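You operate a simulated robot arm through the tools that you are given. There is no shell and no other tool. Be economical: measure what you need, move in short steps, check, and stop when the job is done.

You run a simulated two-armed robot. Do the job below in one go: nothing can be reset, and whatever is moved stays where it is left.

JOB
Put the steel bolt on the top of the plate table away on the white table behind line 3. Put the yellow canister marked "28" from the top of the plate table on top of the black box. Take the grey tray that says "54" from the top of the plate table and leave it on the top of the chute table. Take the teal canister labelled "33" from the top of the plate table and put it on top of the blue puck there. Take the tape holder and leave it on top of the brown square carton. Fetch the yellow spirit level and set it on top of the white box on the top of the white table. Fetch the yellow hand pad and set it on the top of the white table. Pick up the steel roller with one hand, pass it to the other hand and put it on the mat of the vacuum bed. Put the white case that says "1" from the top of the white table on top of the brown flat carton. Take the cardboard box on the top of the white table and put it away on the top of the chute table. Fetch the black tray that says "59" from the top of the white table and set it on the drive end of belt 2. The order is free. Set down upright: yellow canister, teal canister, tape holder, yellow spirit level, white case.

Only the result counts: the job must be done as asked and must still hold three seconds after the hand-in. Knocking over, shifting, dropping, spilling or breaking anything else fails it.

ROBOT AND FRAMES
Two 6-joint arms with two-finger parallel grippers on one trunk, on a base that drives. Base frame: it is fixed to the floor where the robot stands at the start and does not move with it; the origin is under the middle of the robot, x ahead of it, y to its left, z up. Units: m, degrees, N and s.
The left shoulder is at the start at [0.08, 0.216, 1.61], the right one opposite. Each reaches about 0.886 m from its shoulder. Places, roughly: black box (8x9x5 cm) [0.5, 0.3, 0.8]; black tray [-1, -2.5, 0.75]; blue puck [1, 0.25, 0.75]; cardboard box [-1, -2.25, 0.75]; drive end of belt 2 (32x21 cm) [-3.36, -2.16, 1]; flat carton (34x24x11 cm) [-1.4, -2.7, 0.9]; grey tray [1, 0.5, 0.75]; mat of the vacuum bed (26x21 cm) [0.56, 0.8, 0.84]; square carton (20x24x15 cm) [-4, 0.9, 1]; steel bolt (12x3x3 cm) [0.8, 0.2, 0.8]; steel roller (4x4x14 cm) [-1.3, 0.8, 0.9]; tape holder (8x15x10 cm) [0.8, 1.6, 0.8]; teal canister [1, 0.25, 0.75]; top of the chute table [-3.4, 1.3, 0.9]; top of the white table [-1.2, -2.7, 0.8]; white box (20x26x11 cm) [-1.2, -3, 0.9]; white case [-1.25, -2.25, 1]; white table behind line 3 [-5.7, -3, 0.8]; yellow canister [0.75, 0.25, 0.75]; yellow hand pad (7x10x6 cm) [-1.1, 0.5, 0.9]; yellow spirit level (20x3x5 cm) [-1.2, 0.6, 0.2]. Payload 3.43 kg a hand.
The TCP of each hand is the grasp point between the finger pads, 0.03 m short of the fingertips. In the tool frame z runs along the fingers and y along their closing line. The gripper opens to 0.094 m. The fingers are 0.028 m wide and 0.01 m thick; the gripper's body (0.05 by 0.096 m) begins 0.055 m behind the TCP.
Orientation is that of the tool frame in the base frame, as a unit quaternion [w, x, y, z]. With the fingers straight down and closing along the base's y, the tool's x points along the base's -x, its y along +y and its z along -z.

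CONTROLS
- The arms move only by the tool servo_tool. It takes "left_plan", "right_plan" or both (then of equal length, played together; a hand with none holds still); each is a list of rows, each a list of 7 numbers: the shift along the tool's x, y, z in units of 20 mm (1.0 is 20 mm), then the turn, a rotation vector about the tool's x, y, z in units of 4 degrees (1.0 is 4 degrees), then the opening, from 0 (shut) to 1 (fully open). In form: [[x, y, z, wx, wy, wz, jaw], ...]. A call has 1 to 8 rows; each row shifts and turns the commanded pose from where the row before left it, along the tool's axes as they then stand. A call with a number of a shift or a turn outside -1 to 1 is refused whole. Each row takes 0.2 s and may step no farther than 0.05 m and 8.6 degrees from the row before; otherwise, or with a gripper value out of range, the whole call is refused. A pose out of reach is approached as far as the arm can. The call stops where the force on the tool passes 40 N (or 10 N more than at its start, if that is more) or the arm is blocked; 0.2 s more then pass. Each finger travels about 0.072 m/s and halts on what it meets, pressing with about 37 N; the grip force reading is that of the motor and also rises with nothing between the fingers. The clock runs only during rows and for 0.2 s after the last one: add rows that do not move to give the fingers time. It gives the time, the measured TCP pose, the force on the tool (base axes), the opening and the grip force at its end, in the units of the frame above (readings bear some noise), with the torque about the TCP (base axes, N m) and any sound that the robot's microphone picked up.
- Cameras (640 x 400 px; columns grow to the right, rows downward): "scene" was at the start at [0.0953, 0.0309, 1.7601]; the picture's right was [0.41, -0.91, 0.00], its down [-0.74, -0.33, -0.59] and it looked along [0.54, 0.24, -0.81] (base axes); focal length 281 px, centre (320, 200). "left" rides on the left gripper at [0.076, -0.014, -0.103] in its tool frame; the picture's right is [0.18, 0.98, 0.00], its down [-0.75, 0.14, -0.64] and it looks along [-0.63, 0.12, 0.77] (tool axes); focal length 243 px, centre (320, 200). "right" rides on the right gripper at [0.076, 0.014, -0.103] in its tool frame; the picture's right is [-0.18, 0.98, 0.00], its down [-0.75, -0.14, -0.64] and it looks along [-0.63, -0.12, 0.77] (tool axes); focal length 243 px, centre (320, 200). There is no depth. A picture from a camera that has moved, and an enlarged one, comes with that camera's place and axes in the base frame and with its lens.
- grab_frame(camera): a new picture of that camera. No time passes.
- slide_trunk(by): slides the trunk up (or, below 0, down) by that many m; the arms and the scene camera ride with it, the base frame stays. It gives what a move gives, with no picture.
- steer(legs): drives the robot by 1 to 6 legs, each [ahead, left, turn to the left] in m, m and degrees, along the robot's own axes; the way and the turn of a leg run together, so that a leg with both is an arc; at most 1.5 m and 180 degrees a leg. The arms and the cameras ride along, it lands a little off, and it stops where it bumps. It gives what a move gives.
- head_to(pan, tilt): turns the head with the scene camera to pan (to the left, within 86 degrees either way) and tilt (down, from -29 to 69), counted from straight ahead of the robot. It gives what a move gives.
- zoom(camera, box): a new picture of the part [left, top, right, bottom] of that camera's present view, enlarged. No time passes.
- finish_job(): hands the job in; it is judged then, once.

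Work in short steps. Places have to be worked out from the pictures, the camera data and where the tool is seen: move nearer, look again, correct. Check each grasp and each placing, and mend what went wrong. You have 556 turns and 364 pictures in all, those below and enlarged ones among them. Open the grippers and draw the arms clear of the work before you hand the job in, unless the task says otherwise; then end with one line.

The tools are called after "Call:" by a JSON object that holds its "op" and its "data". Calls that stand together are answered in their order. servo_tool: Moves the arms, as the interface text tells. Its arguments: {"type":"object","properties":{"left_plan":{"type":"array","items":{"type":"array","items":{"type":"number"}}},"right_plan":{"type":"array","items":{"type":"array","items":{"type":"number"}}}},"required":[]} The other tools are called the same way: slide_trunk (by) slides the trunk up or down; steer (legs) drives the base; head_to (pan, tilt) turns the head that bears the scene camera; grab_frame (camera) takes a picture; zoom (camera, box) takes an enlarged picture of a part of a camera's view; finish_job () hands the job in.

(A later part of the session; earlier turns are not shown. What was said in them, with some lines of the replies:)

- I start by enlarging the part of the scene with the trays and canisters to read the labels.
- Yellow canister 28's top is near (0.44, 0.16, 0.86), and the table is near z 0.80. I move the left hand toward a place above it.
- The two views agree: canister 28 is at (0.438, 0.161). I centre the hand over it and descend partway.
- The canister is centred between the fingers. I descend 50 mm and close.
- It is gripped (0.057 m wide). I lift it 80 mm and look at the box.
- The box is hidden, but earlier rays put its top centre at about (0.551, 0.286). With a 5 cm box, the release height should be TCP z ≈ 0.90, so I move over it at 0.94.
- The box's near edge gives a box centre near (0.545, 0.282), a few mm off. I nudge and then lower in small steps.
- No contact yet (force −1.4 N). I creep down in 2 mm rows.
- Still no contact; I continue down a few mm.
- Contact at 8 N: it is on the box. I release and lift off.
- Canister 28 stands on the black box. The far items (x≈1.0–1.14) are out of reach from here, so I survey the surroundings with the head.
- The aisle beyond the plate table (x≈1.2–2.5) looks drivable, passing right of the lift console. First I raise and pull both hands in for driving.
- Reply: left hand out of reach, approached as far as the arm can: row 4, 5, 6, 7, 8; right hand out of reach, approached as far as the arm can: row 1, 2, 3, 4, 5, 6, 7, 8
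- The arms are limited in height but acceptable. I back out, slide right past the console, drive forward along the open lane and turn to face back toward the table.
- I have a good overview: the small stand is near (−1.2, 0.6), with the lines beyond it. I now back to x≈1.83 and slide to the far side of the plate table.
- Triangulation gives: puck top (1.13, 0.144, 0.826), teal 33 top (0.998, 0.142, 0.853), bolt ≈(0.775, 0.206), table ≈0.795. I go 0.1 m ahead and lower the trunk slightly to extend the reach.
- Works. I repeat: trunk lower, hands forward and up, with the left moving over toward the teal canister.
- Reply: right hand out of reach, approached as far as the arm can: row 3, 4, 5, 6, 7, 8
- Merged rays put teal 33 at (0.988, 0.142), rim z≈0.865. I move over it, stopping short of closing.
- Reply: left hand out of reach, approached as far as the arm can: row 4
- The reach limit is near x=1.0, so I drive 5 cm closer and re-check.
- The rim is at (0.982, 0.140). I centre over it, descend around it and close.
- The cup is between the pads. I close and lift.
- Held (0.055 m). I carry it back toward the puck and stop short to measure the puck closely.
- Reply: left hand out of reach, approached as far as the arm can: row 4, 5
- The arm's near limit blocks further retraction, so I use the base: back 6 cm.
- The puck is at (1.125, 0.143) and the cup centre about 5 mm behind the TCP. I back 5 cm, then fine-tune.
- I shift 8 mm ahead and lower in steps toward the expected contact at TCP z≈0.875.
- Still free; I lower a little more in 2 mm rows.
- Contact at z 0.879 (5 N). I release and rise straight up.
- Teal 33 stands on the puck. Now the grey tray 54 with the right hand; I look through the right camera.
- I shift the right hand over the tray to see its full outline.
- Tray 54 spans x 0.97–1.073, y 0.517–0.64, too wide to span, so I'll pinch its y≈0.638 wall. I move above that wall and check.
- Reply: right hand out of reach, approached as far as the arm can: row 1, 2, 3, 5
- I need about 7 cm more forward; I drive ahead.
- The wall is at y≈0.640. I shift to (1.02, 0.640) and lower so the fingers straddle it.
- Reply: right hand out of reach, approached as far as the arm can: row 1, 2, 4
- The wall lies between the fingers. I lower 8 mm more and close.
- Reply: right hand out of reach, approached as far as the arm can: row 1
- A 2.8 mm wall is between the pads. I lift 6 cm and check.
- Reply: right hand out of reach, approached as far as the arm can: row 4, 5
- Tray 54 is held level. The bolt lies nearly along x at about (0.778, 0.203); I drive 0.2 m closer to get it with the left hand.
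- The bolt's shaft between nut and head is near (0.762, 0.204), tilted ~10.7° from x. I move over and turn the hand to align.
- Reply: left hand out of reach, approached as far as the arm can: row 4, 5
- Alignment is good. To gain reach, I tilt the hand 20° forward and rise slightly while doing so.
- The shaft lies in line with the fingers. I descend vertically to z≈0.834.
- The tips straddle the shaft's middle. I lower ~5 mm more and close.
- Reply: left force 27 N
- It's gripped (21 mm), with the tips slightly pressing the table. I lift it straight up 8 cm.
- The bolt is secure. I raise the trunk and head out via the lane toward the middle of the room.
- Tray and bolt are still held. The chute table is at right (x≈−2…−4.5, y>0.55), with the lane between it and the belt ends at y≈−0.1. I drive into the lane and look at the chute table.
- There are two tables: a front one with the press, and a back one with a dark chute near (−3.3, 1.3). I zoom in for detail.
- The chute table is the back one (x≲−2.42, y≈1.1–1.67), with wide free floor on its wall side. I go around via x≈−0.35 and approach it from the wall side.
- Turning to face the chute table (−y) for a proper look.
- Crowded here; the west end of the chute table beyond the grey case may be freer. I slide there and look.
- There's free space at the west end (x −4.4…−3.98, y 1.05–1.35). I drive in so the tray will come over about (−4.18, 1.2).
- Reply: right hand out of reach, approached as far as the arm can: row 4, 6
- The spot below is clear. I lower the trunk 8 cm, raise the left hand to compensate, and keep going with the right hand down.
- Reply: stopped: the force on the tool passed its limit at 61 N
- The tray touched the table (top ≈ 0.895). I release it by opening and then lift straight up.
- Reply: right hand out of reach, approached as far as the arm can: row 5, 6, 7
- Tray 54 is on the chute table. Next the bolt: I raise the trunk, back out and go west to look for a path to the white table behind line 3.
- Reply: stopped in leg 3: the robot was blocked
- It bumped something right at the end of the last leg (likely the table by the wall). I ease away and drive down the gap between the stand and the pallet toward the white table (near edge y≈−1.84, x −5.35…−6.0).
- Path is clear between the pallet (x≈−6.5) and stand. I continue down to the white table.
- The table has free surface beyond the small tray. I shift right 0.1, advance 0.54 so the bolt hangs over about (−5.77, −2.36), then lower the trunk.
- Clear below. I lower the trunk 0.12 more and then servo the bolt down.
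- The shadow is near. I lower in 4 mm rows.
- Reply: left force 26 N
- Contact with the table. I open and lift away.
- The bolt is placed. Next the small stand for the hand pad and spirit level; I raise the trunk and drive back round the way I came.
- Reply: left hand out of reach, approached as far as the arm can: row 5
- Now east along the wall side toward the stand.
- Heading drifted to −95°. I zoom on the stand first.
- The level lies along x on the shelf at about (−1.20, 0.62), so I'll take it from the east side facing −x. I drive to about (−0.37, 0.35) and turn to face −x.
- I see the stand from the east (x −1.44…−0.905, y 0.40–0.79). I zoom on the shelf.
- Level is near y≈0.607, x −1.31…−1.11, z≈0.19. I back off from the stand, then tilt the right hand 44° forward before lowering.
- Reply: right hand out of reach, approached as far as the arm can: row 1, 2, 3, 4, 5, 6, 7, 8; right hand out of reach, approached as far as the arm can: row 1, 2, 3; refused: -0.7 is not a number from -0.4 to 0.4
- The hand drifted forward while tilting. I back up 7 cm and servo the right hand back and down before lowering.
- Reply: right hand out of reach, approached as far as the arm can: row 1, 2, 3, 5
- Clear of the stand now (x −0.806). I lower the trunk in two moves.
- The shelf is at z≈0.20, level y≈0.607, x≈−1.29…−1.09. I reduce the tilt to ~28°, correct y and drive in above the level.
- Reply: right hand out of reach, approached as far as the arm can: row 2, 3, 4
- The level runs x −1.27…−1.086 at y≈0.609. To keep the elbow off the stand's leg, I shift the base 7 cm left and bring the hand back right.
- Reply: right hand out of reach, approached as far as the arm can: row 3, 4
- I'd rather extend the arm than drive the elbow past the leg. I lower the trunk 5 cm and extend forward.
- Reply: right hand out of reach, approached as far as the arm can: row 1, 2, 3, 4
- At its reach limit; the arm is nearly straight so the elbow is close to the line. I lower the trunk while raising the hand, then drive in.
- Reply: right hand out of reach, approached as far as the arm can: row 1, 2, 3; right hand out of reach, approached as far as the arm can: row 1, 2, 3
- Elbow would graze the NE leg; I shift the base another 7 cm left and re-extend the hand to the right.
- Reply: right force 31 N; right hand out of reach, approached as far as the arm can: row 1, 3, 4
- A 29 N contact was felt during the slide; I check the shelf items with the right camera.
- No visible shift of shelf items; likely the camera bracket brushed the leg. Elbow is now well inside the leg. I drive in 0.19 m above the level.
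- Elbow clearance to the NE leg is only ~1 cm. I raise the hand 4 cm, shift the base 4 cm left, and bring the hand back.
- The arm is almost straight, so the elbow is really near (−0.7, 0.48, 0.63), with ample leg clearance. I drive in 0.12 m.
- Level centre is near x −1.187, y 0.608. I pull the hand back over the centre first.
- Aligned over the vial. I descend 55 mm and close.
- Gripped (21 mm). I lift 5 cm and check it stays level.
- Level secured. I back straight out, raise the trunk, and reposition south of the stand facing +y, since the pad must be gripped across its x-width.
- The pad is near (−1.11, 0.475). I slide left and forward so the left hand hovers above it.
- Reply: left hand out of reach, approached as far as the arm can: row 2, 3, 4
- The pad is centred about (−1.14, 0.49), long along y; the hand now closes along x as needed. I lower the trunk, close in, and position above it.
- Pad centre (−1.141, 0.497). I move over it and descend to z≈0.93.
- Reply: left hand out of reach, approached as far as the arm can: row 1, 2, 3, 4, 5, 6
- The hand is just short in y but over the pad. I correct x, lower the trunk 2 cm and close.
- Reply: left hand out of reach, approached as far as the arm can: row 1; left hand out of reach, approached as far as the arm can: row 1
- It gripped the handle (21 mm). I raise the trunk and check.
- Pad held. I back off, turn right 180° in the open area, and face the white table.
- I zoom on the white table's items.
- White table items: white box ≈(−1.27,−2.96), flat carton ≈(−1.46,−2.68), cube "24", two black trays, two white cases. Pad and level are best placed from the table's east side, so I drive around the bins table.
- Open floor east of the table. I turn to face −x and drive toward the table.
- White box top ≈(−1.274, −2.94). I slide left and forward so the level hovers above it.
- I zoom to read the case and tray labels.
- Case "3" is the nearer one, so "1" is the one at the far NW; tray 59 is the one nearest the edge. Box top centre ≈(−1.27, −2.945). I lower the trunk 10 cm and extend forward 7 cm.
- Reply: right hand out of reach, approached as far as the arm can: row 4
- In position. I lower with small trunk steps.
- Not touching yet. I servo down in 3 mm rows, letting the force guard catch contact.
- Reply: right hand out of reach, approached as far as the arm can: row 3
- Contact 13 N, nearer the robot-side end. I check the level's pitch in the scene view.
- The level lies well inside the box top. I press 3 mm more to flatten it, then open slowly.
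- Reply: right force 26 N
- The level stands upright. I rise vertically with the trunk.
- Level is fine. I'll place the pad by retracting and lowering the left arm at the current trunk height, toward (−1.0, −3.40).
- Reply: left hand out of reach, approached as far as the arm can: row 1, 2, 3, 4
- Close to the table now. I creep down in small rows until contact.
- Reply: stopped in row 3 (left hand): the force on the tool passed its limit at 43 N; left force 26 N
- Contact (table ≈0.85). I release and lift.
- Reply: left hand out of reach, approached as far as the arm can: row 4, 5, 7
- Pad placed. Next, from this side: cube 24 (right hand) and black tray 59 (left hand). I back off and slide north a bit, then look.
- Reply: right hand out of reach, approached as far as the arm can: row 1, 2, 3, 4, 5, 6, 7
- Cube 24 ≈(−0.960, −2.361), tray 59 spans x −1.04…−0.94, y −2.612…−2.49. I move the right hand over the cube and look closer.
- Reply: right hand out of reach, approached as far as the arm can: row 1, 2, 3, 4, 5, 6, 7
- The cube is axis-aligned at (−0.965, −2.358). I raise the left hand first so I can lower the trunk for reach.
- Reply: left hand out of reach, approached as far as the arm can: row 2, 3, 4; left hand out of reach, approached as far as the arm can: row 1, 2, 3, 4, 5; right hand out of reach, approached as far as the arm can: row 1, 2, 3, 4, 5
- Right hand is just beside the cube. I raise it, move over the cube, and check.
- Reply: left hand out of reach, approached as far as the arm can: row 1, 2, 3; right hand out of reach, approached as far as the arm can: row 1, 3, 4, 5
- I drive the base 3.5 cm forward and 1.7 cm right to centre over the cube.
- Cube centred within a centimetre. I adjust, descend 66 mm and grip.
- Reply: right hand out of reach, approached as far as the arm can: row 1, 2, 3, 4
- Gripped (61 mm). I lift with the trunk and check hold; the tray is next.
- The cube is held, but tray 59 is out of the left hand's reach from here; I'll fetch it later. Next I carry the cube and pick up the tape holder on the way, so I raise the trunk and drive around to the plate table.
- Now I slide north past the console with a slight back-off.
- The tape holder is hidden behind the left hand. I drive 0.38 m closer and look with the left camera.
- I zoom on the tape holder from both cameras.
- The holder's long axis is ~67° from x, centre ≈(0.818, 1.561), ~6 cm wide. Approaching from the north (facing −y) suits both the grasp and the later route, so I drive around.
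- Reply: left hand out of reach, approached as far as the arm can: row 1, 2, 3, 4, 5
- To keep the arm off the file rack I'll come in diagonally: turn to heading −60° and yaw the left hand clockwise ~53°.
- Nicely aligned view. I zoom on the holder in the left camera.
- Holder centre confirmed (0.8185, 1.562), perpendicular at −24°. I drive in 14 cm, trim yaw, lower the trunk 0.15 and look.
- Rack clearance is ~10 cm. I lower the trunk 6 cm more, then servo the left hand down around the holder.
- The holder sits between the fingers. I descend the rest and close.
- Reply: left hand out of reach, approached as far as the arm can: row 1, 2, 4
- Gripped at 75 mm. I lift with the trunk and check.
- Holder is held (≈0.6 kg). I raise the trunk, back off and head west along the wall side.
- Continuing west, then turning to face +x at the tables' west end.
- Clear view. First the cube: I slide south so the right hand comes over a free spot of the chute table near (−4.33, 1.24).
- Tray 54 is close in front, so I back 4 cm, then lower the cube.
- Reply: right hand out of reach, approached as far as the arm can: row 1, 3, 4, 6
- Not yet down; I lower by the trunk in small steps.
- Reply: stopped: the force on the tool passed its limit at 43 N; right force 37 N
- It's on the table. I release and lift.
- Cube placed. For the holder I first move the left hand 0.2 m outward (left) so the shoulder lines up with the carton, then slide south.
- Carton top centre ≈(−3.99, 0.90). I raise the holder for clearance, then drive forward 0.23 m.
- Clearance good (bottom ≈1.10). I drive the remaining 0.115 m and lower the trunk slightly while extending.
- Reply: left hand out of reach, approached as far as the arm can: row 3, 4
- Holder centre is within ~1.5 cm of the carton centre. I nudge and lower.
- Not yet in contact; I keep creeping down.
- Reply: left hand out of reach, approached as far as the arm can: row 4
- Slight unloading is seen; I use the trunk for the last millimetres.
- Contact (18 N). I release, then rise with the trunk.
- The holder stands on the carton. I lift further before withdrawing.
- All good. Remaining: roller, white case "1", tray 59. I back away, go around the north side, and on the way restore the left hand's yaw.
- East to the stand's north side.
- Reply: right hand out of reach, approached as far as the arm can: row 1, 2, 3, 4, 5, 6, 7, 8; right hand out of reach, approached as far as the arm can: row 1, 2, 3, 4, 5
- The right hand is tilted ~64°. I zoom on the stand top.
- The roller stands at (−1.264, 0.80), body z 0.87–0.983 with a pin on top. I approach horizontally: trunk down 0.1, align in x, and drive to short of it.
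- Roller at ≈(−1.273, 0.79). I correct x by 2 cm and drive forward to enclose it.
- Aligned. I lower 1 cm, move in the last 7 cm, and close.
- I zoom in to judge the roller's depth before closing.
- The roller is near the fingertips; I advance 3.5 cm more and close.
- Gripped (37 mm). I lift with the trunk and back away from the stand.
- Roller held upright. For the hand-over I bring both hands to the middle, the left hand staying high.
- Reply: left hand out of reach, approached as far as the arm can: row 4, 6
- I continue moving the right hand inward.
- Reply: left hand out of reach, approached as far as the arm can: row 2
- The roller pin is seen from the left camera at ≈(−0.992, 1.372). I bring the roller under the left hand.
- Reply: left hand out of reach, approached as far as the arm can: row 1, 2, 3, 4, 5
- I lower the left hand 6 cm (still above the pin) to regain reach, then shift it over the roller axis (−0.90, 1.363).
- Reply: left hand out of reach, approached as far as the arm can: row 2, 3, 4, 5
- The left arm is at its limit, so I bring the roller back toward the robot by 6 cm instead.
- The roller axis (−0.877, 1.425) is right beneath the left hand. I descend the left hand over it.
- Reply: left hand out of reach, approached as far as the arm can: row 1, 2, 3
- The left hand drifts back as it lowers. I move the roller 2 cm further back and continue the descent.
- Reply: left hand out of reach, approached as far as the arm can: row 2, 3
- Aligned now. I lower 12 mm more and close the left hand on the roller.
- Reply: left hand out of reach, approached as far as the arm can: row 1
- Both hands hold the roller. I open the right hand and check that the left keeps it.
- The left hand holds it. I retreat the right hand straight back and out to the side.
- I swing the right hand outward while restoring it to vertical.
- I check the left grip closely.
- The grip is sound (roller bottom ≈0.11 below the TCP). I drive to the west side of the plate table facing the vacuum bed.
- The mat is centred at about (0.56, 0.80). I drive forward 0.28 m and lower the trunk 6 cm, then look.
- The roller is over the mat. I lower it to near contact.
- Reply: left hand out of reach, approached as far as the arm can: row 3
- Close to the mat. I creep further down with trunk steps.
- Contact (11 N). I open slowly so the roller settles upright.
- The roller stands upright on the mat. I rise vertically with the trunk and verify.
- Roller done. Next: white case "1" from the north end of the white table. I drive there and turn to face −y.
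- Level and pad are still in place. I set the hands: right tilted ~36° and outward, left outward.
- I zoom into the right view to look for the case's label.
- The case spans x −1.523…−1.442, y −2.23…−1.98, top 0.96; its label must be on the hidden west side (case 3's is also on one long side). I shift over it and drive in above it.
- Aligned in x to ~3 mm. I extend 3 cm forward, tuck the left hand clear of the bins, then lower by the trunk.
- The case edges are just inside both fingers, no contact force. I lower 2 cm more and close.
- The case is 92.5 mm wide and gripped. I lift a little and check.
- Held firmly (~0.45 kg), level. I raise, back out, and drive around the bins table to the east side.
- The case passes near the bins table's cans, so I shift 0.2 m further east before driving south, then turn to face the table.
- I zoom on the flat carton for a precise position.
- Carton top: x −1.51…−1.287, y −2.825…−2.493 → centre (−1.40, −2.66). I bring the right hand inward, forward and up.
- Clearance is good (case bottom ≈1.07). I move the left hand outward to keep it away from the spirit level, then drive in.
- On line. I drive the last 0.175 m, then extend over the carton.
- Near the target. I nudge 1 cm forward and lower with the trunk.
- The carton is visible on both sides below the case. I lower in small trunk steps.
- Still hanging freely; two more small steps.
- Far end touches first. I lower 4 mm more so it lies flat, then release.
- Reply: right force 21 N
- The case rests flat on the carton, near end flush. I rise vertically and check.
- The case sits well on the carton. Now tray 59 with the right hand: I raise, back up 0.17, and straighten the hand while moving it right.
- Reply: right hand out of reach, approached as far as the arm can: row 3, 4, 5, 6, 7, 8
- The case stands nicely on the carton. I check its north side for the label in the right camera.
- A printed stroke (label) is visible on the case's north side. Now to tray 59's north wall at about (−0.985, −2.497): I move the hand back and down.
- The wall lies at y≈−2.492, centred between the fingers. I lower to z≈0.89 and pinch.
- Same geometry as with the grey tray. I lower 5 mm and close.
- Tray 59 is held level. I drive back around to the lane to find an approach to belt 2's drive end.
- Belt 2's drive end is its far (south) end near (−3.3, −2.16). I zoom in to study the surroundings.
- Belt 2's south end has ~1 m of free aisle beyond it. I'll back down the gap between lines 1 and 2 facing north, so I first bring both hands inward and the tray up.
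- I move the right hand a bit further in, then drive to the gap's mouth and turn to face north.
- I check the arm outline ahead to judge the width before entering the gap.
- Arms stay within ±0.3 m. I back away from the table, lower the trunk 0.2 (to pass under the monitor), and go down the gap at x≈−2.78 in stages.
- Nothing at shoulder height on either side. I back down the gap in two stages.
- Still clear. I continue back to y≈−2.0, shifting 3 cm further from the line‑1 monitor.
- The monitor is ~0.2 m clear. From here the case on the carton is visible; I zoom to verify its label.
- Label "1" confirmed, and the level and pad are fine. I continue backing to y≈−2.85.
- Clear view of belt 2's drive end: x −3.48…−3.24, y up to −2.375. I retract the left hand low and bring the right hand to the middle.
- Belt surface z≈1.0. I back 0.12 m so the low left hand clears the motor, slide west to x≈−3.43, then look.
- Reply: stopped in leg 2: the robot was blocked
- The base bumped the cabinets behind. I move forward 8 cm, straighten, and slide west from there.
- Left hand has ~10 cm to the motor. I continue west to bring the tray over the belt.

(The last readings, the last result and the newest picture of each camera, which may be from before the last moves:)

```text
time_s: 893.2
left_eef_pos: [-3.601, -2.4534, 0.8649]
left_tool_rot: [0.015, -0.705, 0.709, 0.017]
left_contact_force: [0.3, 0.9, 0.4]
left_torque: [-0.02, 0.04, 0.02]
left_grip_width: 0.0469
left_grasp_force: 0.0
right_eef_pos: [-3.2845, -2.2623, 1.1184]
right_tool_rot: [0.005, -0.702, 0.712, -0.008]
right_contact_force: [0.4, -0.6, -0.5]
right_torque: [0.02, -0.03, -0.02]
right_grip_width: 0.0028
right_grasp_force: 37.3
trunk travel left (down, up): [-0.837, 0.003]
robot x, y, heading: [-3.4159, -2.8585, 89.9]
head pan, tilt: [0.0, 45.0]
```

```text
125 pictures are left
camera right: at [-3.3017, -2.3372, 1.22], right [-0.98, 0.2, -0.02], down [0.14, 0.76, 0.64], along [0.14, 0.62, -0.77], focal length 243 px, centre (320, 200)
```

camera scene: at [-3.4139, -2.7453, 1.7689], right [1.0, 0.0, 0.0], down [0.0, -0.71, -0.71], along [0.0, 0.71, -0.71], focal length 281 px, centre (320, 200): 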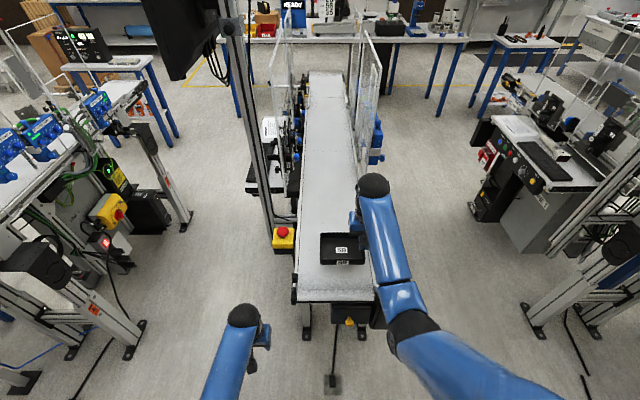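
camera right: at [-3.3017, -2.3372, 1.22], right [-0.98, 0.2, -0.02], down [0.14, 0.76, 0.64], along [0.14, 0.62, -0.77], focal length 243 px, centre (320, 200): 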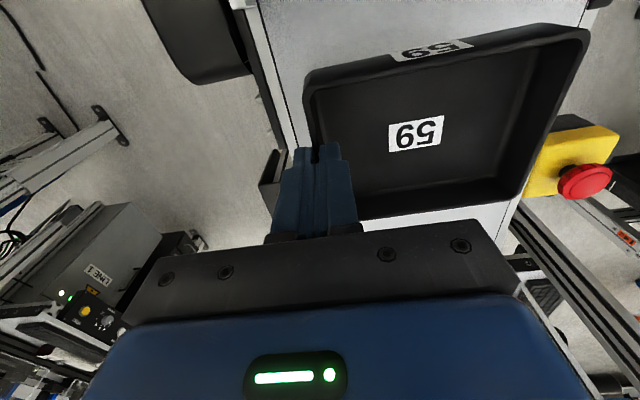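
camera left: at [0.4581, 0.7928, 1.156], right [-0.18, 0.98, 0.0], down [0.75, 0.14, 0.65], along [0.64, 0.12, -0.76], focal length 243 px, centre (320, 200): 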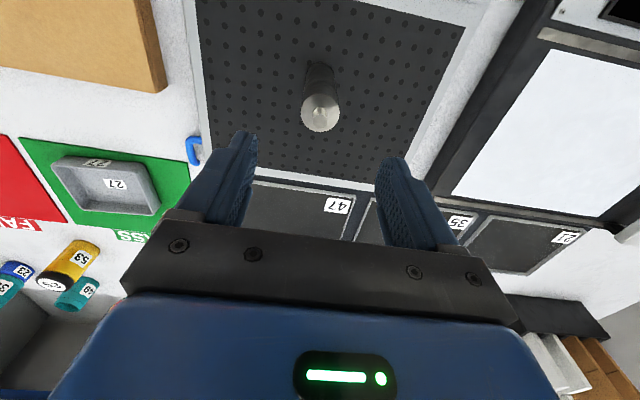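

The tray is over the belt; I extend 7 cm forward and 1.5 cm left, then lower the trunk 5 cm.

Call:
{"op": "servo_tool", "data": {"right_plan": [[-0.85, 0.2, 0, 0, 0, 0, 0], [-0.85, 0.2, 0, 0, 0, 0, 0], [-0.85, 0.2, 0, 0, 0, 0, 0], [-0.85, 0.2, 0, 0, 0, 0, 0]]}}

Call:
{"op": "slide_trunk", "data": {"by": -0.05}}

Call:
{"op": "grab_frame", "data": {"camera": "right"}}

Call:
{"op": "zoom", "data": {"camera": "scene", "box": [250, 190, 410, 320]}}

```text
time_s: 894.2
left_eef_pos: [-3.6038, -2.4523, 0.8643]
left_tool_rot: [0.016, -0.705, 0.709, 0.016]
left_contact_force: [-0.3, 0.7, -0.2]
left_torque: [0.01, -0.04, -0.01]
left_grip_width: 0.0469
left_grasp_force: 0.0
right_eef_pos: [-3.304, -2.1927, 1.1168]
right_tool_rot: [0.004, -0.703, 0.712, -0.01]
right_contact_force: [0.0, 0.3, -0.9]
right_torque: [0.03, -0.04, 0.0]
right_grip_width: 0.0028
right_grasp_force: 37.1
trunk travel left (down, up): [-0.837, 0.003]
robot x, y, heading: [-3.4188, -2.8574, 89.6]
head pan, tilt: [0.0, 45.0]
```

```text
time_s: 895.2
left_eef_pos: [-3.6028, -2.4524, 0.8135]
left_tool_rot: [0.015, -0.705, 0.708, 0.017]
left_contact_force: [0.4, 0.1, -0.3]
left_torque: [0.02, 0.02, 0.01]
left_grip_width: 0.0467
left_grasp_force: 0.1
right_eef_pos: [-3.3024, -2.1947, 1.0668]
right_tool_rot: [0.005, -0.703, 0.711, -0.008]
right_contact_force: [0.6, 0.8, 0.3]
right_torque: [0.0, -0.05, 0.0]
right_grip_width: 0.0032
right_grasp_force: 36.6
trunk travel left (down, up): [-0.787, 0.053]
robot x, y, heading: [-3.4173, -2.8563, 89.7]
head pan, tilt: [0.0, 45.0]
```

```text
124 pictures are left
camera right: at [-3.3187, -2.2691, 1.1694], right [-0.98, 0.2, -0.02], down [0.14, 0.76, 0.64], along [0.14, 0.63, -0.77], focal length 243 px, centre (320, 200)
```

right: 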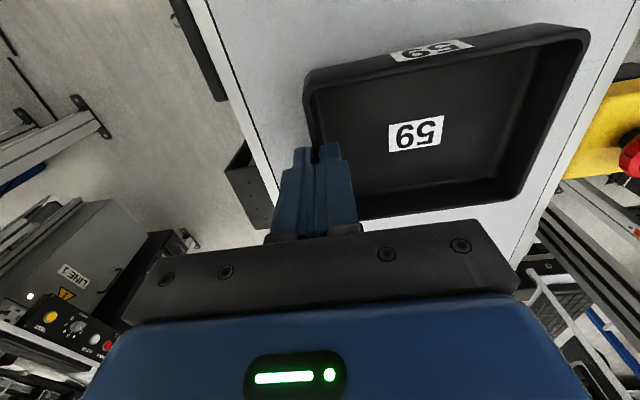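

```text
3.08 times, centred on (330, 255) of scene
camera zoom: at [-3.4172, -2.7455, 1.7189], right [1.0, 0.0, 0.0], down [0.0, -0.71, -0.71], along [0.0, 0.71, -0.71], focal length 866 px, centre (289, 31)
```

zoom: 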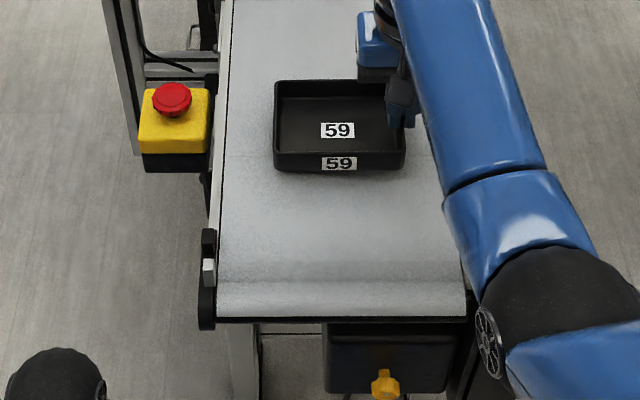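

Well centred over the belt. I lower in small steps.

Call:
{"op": "slide_trunk", "data": {"by": -0.018}}

Call:
{"op": "slide_trunk", "data": {"by": -0.006}}

```text
time_s: 895.8
left_eef_pos: [-3.6028, -2.4526, 0.7985]
left_tool_rot: [0.016, -0.705, 0.709, 0.017]
left_contact_force: [-0.9, -0.2, -0.3]
left_torque: [0.0, 0.0, 0.0]
left_grip_width: 0.0469
left_grasp_force: 0.0
right_eef_pos: [-3.3023, -2.1949, 1.0519]
right_tool_rot: [0.007, -0.703, 0.712, -0.007]
right_contact_force: [1.2, -4.4, 17.5]
right_torque: [0.71, 0.05, -0.04]
right_grip_width: 0.0033
right_grasp_force: 37.4
trunk travel left (down, up): [-0.769, 0.071]
robot x, y, heading: [-3.4197, -2.8599, 90.1]
head pan, tilt: [0.0, 45.0]
```

```text
time_s: 896.4
left_eef_pos: [-3.6023, -2.4542, 0.792]
left_tool_rot: [0.016, -0.705, 0.709, 0.017]
left_contact_force: [0.0, 0.2, 0.0]
left_torque: [-0.04, -0.03, 0.0]
left_grip_width: 0.0471
left_grasp_force: 0.0
right_eef_pos: [-3.3015, -2.1961, 1.0469]
right_tool_rot: [0.007, -0.702, 0.712, -0.006]
right_contact_force: [3.7, 1.9, 29.8]
right_torque: [0.16, 0.05, -0.06]
right_grip_width: 0.0037
right_grasp_force: 37.1
trunk travel left (down, up): [-0.763, 0.077]
robot x, y, heading: [-3.4174, -2.86, 89.7]
head pan, tilt: [0.0, 45.0]
```

In contact. I release and lift straight up.

Call:
{"op": "servo_tool", "data": {"right_plan": [[0, 0, -0.1, 0, 0, 0, 0.2], [0, 0, 0, 0, 0, 0, 0.4], [0, 0, 0, 0, 0, 0, 0.5], [0, 0, 0, 0, 0, 0, 0.5]]}}

Call:
{"op": "slide_trunk", "data": {"by": 0.075}}

Call:
{"op": "grab_frame", "data": {"camera": "right"}}

Call:
{"op": "zoom", "data": {"camera": "scene", "box": [250, 190, 410, 320]}}

```text
time_s: 897.4
left_eef_pos: [-3.6024, -2.4522, 0.7889]
left_tool_rot: [0.015, -0.705, 0.709, 0.016]
left_contact_force: [0.6, 1.1, 0.1]
left_torque: [0.02, 0.04, 0.01]
left_grip_width: 0.0472
left_grasp_force: 0.0
right_eef_pos: [-3.3025, -2.1943, 1.0438]
right_tool_rot: [0.005, -0.703, 0.711, -0.008]
right_contact_force: [0.7, 0.6, -0.2]
right_torque: [-0.01, 0.02, -0.06]
right_grip_width: 0.047
right_grasp_force: 0.1
trunk travel left (down, up): [-0.763, 0.077]
robot x, y, heading: [-3.4193, -2.8584, 89.7]
head pan, tilt: [0.0, 45.0]
```

```text
time_s: 898.5
left_eef_pos: [-3.6035, -2.4535, 0.865]
left_tool_rot: [0.015, -0.705, 0.709, 0.017]
left_contact_force: [0.0, -0.2, 0.1]
left_torque: [-0.04, 0.0, -0.03]
left_grip_width: 0.0467
left_grasp_force: 0.0
right_eef_pos: [-3.3033, -2.1938, 1.12]
right_tool_rot: [0.005, -0.703, 0.711, -0.009]
right_contact_force: [0.9, -0.7, -0.4]
right_torque: [0.03, 0.01, -0.02]
right_grip_width: 0.047
right_grasp_force: 0.0
trunk travel left (down, up): [-0.838, 0.002]
robot x, y, heading: [-3.4146, -2.8558, 89.7]
head pan, tilt: [0.0, 45.0]
```

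```text
122 pictures are left
camera right: at [-3.3187, -2.2689, 1.2222], right [-0.98, 0.2, -0.02], down [0.14, 0.76, 0.64], along [0.14, 0.62, -0.77], focal length 243 px, centre (320, 200)
```

right: 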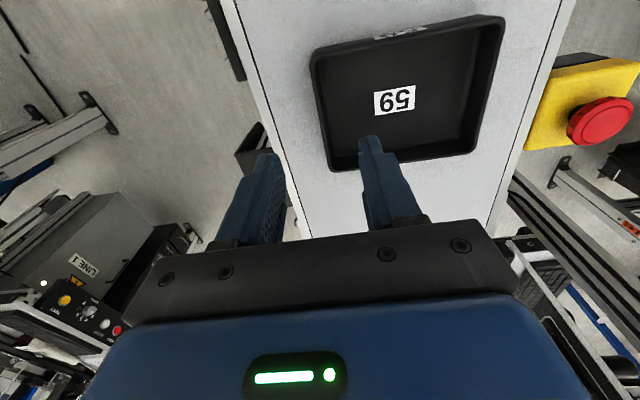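

```text
3.08 times, centred on (330, 255) of scene
camera zoom: at [-3.4175, -2.7451, 1.7698], right [1.0, 0.0, 0.0], down [0.0, -0.71, -0.71], along [0.0, 0.71, -0.71], focal length 866 px, centre (289, 31)
```

zoom: 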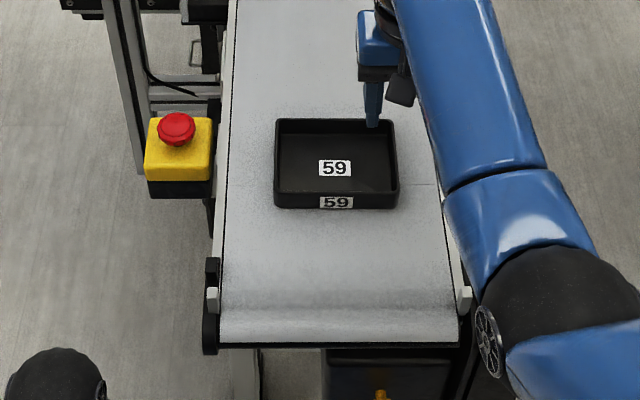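

Tray 59 sits on belt 2's drive end. I slide east to draw the arms clear and open both grippers.

Call:
{"op": "steer", "data": {"legs": [[0, -0.6, 0]]}}

Call:
{"op": "servo_tool", "data": {"left_plan": [[0, 0, 0, 0, 0, 0, 1], [0, 0, 0, 0, 0, 0, 1], [0, 0, 0, 0, 0, 0, 1]], "right_plan": [[0, 0, 0, 0, 0, 0, 1], [0, 0, 0, 0, 0, 0, 1], [0, 0, 0, 0, 0, 0, 1]]}}

Call:
{"op": "grab_frame", "data": {"camera": "scene"}}

```text
time_s: 901.9
left_eef_pos: [-3.0034, -2.4551, 0.8652]
left_tool_rot: [0.016, -0.703, 0.711, 0.016]
left_contact_force: [-0.9, 0.8, -0.7]
left_torque: [-0.01, -0.02, 0.0]
left_grip_width: 0.047
left_grasp_force: 0.0
right_eef_pos: [-2.7028, -2.1986, 1.1202]
right_tool_rot: [0.005, -0.701, 0.713, -0.009]
right_contact_force: [0.5, -0.7, 0.3]
right_torque: [-0.02, -0.07, 0.01]
right_grip_width: 0.0471
right_grasp_force: 0.1
trunk travel left (down, up): [-0.838, 0.002]
robot x, y, heading: [-2.82, -2.8604, 89.4]
head pan, tilt: [0.0, 45.0]
```

```text
time_s: 902.7
left_eef_pos: [-3.0025, -2.4547, 0.8651]
left_tool_rot: [0.016, -0.703, 0.711, 0.017]
left_contact_force: [-0.9, -0.5, 0.0]
left_torque: [0.01, -0.01, -0.02]
left_grip_width: 0.094
left_grasp_force: 0.0
right_eef_pos: [-2.7007, -2.1989, 1.1197]
right_tool_rot: [0.005, -0.701, 0.713, -0.008]
right_contact_force: [0.1, 0.2, 0.7]
right_torque: [-0.04, -0.01, 0.0]
right_grip_width: 0.0942
right_grasp_force: 0.1
trunk travel left (down, up): [-0.838, 0.002]
robot x, y, heading: [-2.8194, -2.8622, 89.6]
head pan, tilt: [0.0, 45.0]
```

```text
120 pictures are left
camera scene: at [-2.8187, -2.7489, 1.7699], right [1.0, -0.01, 0.0], down [-0.01, -0.71, -0.71], along [0.01, 0.71, -0.71], focal length 281 px, centre (320, 200)
```

scene: 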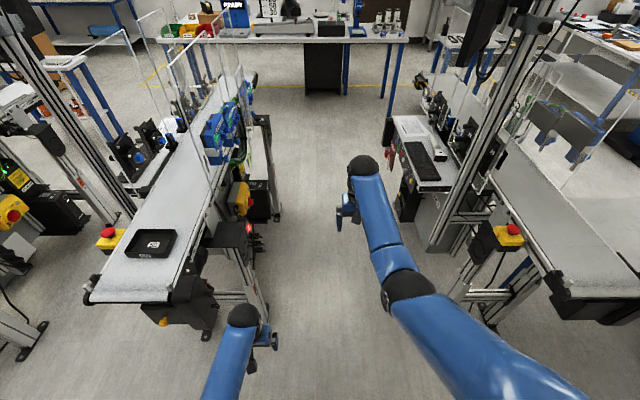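

Tray 59 is in place, the arms are clear and the grippers open. Each placing was checked by camera when it was done, so I hand the job in.

Call:
{"op": "finish_job", "data": {}}

```text
The job is handed in.
```

All eleven placements are done and the job is handed in, with both grippers open and the arms clear. The base bumped lightly against obstacles twice while driving, and the right hand brushed the small stand once (29 N). I saw nothing displaced afterwards, though I could not see either spot the base hit.
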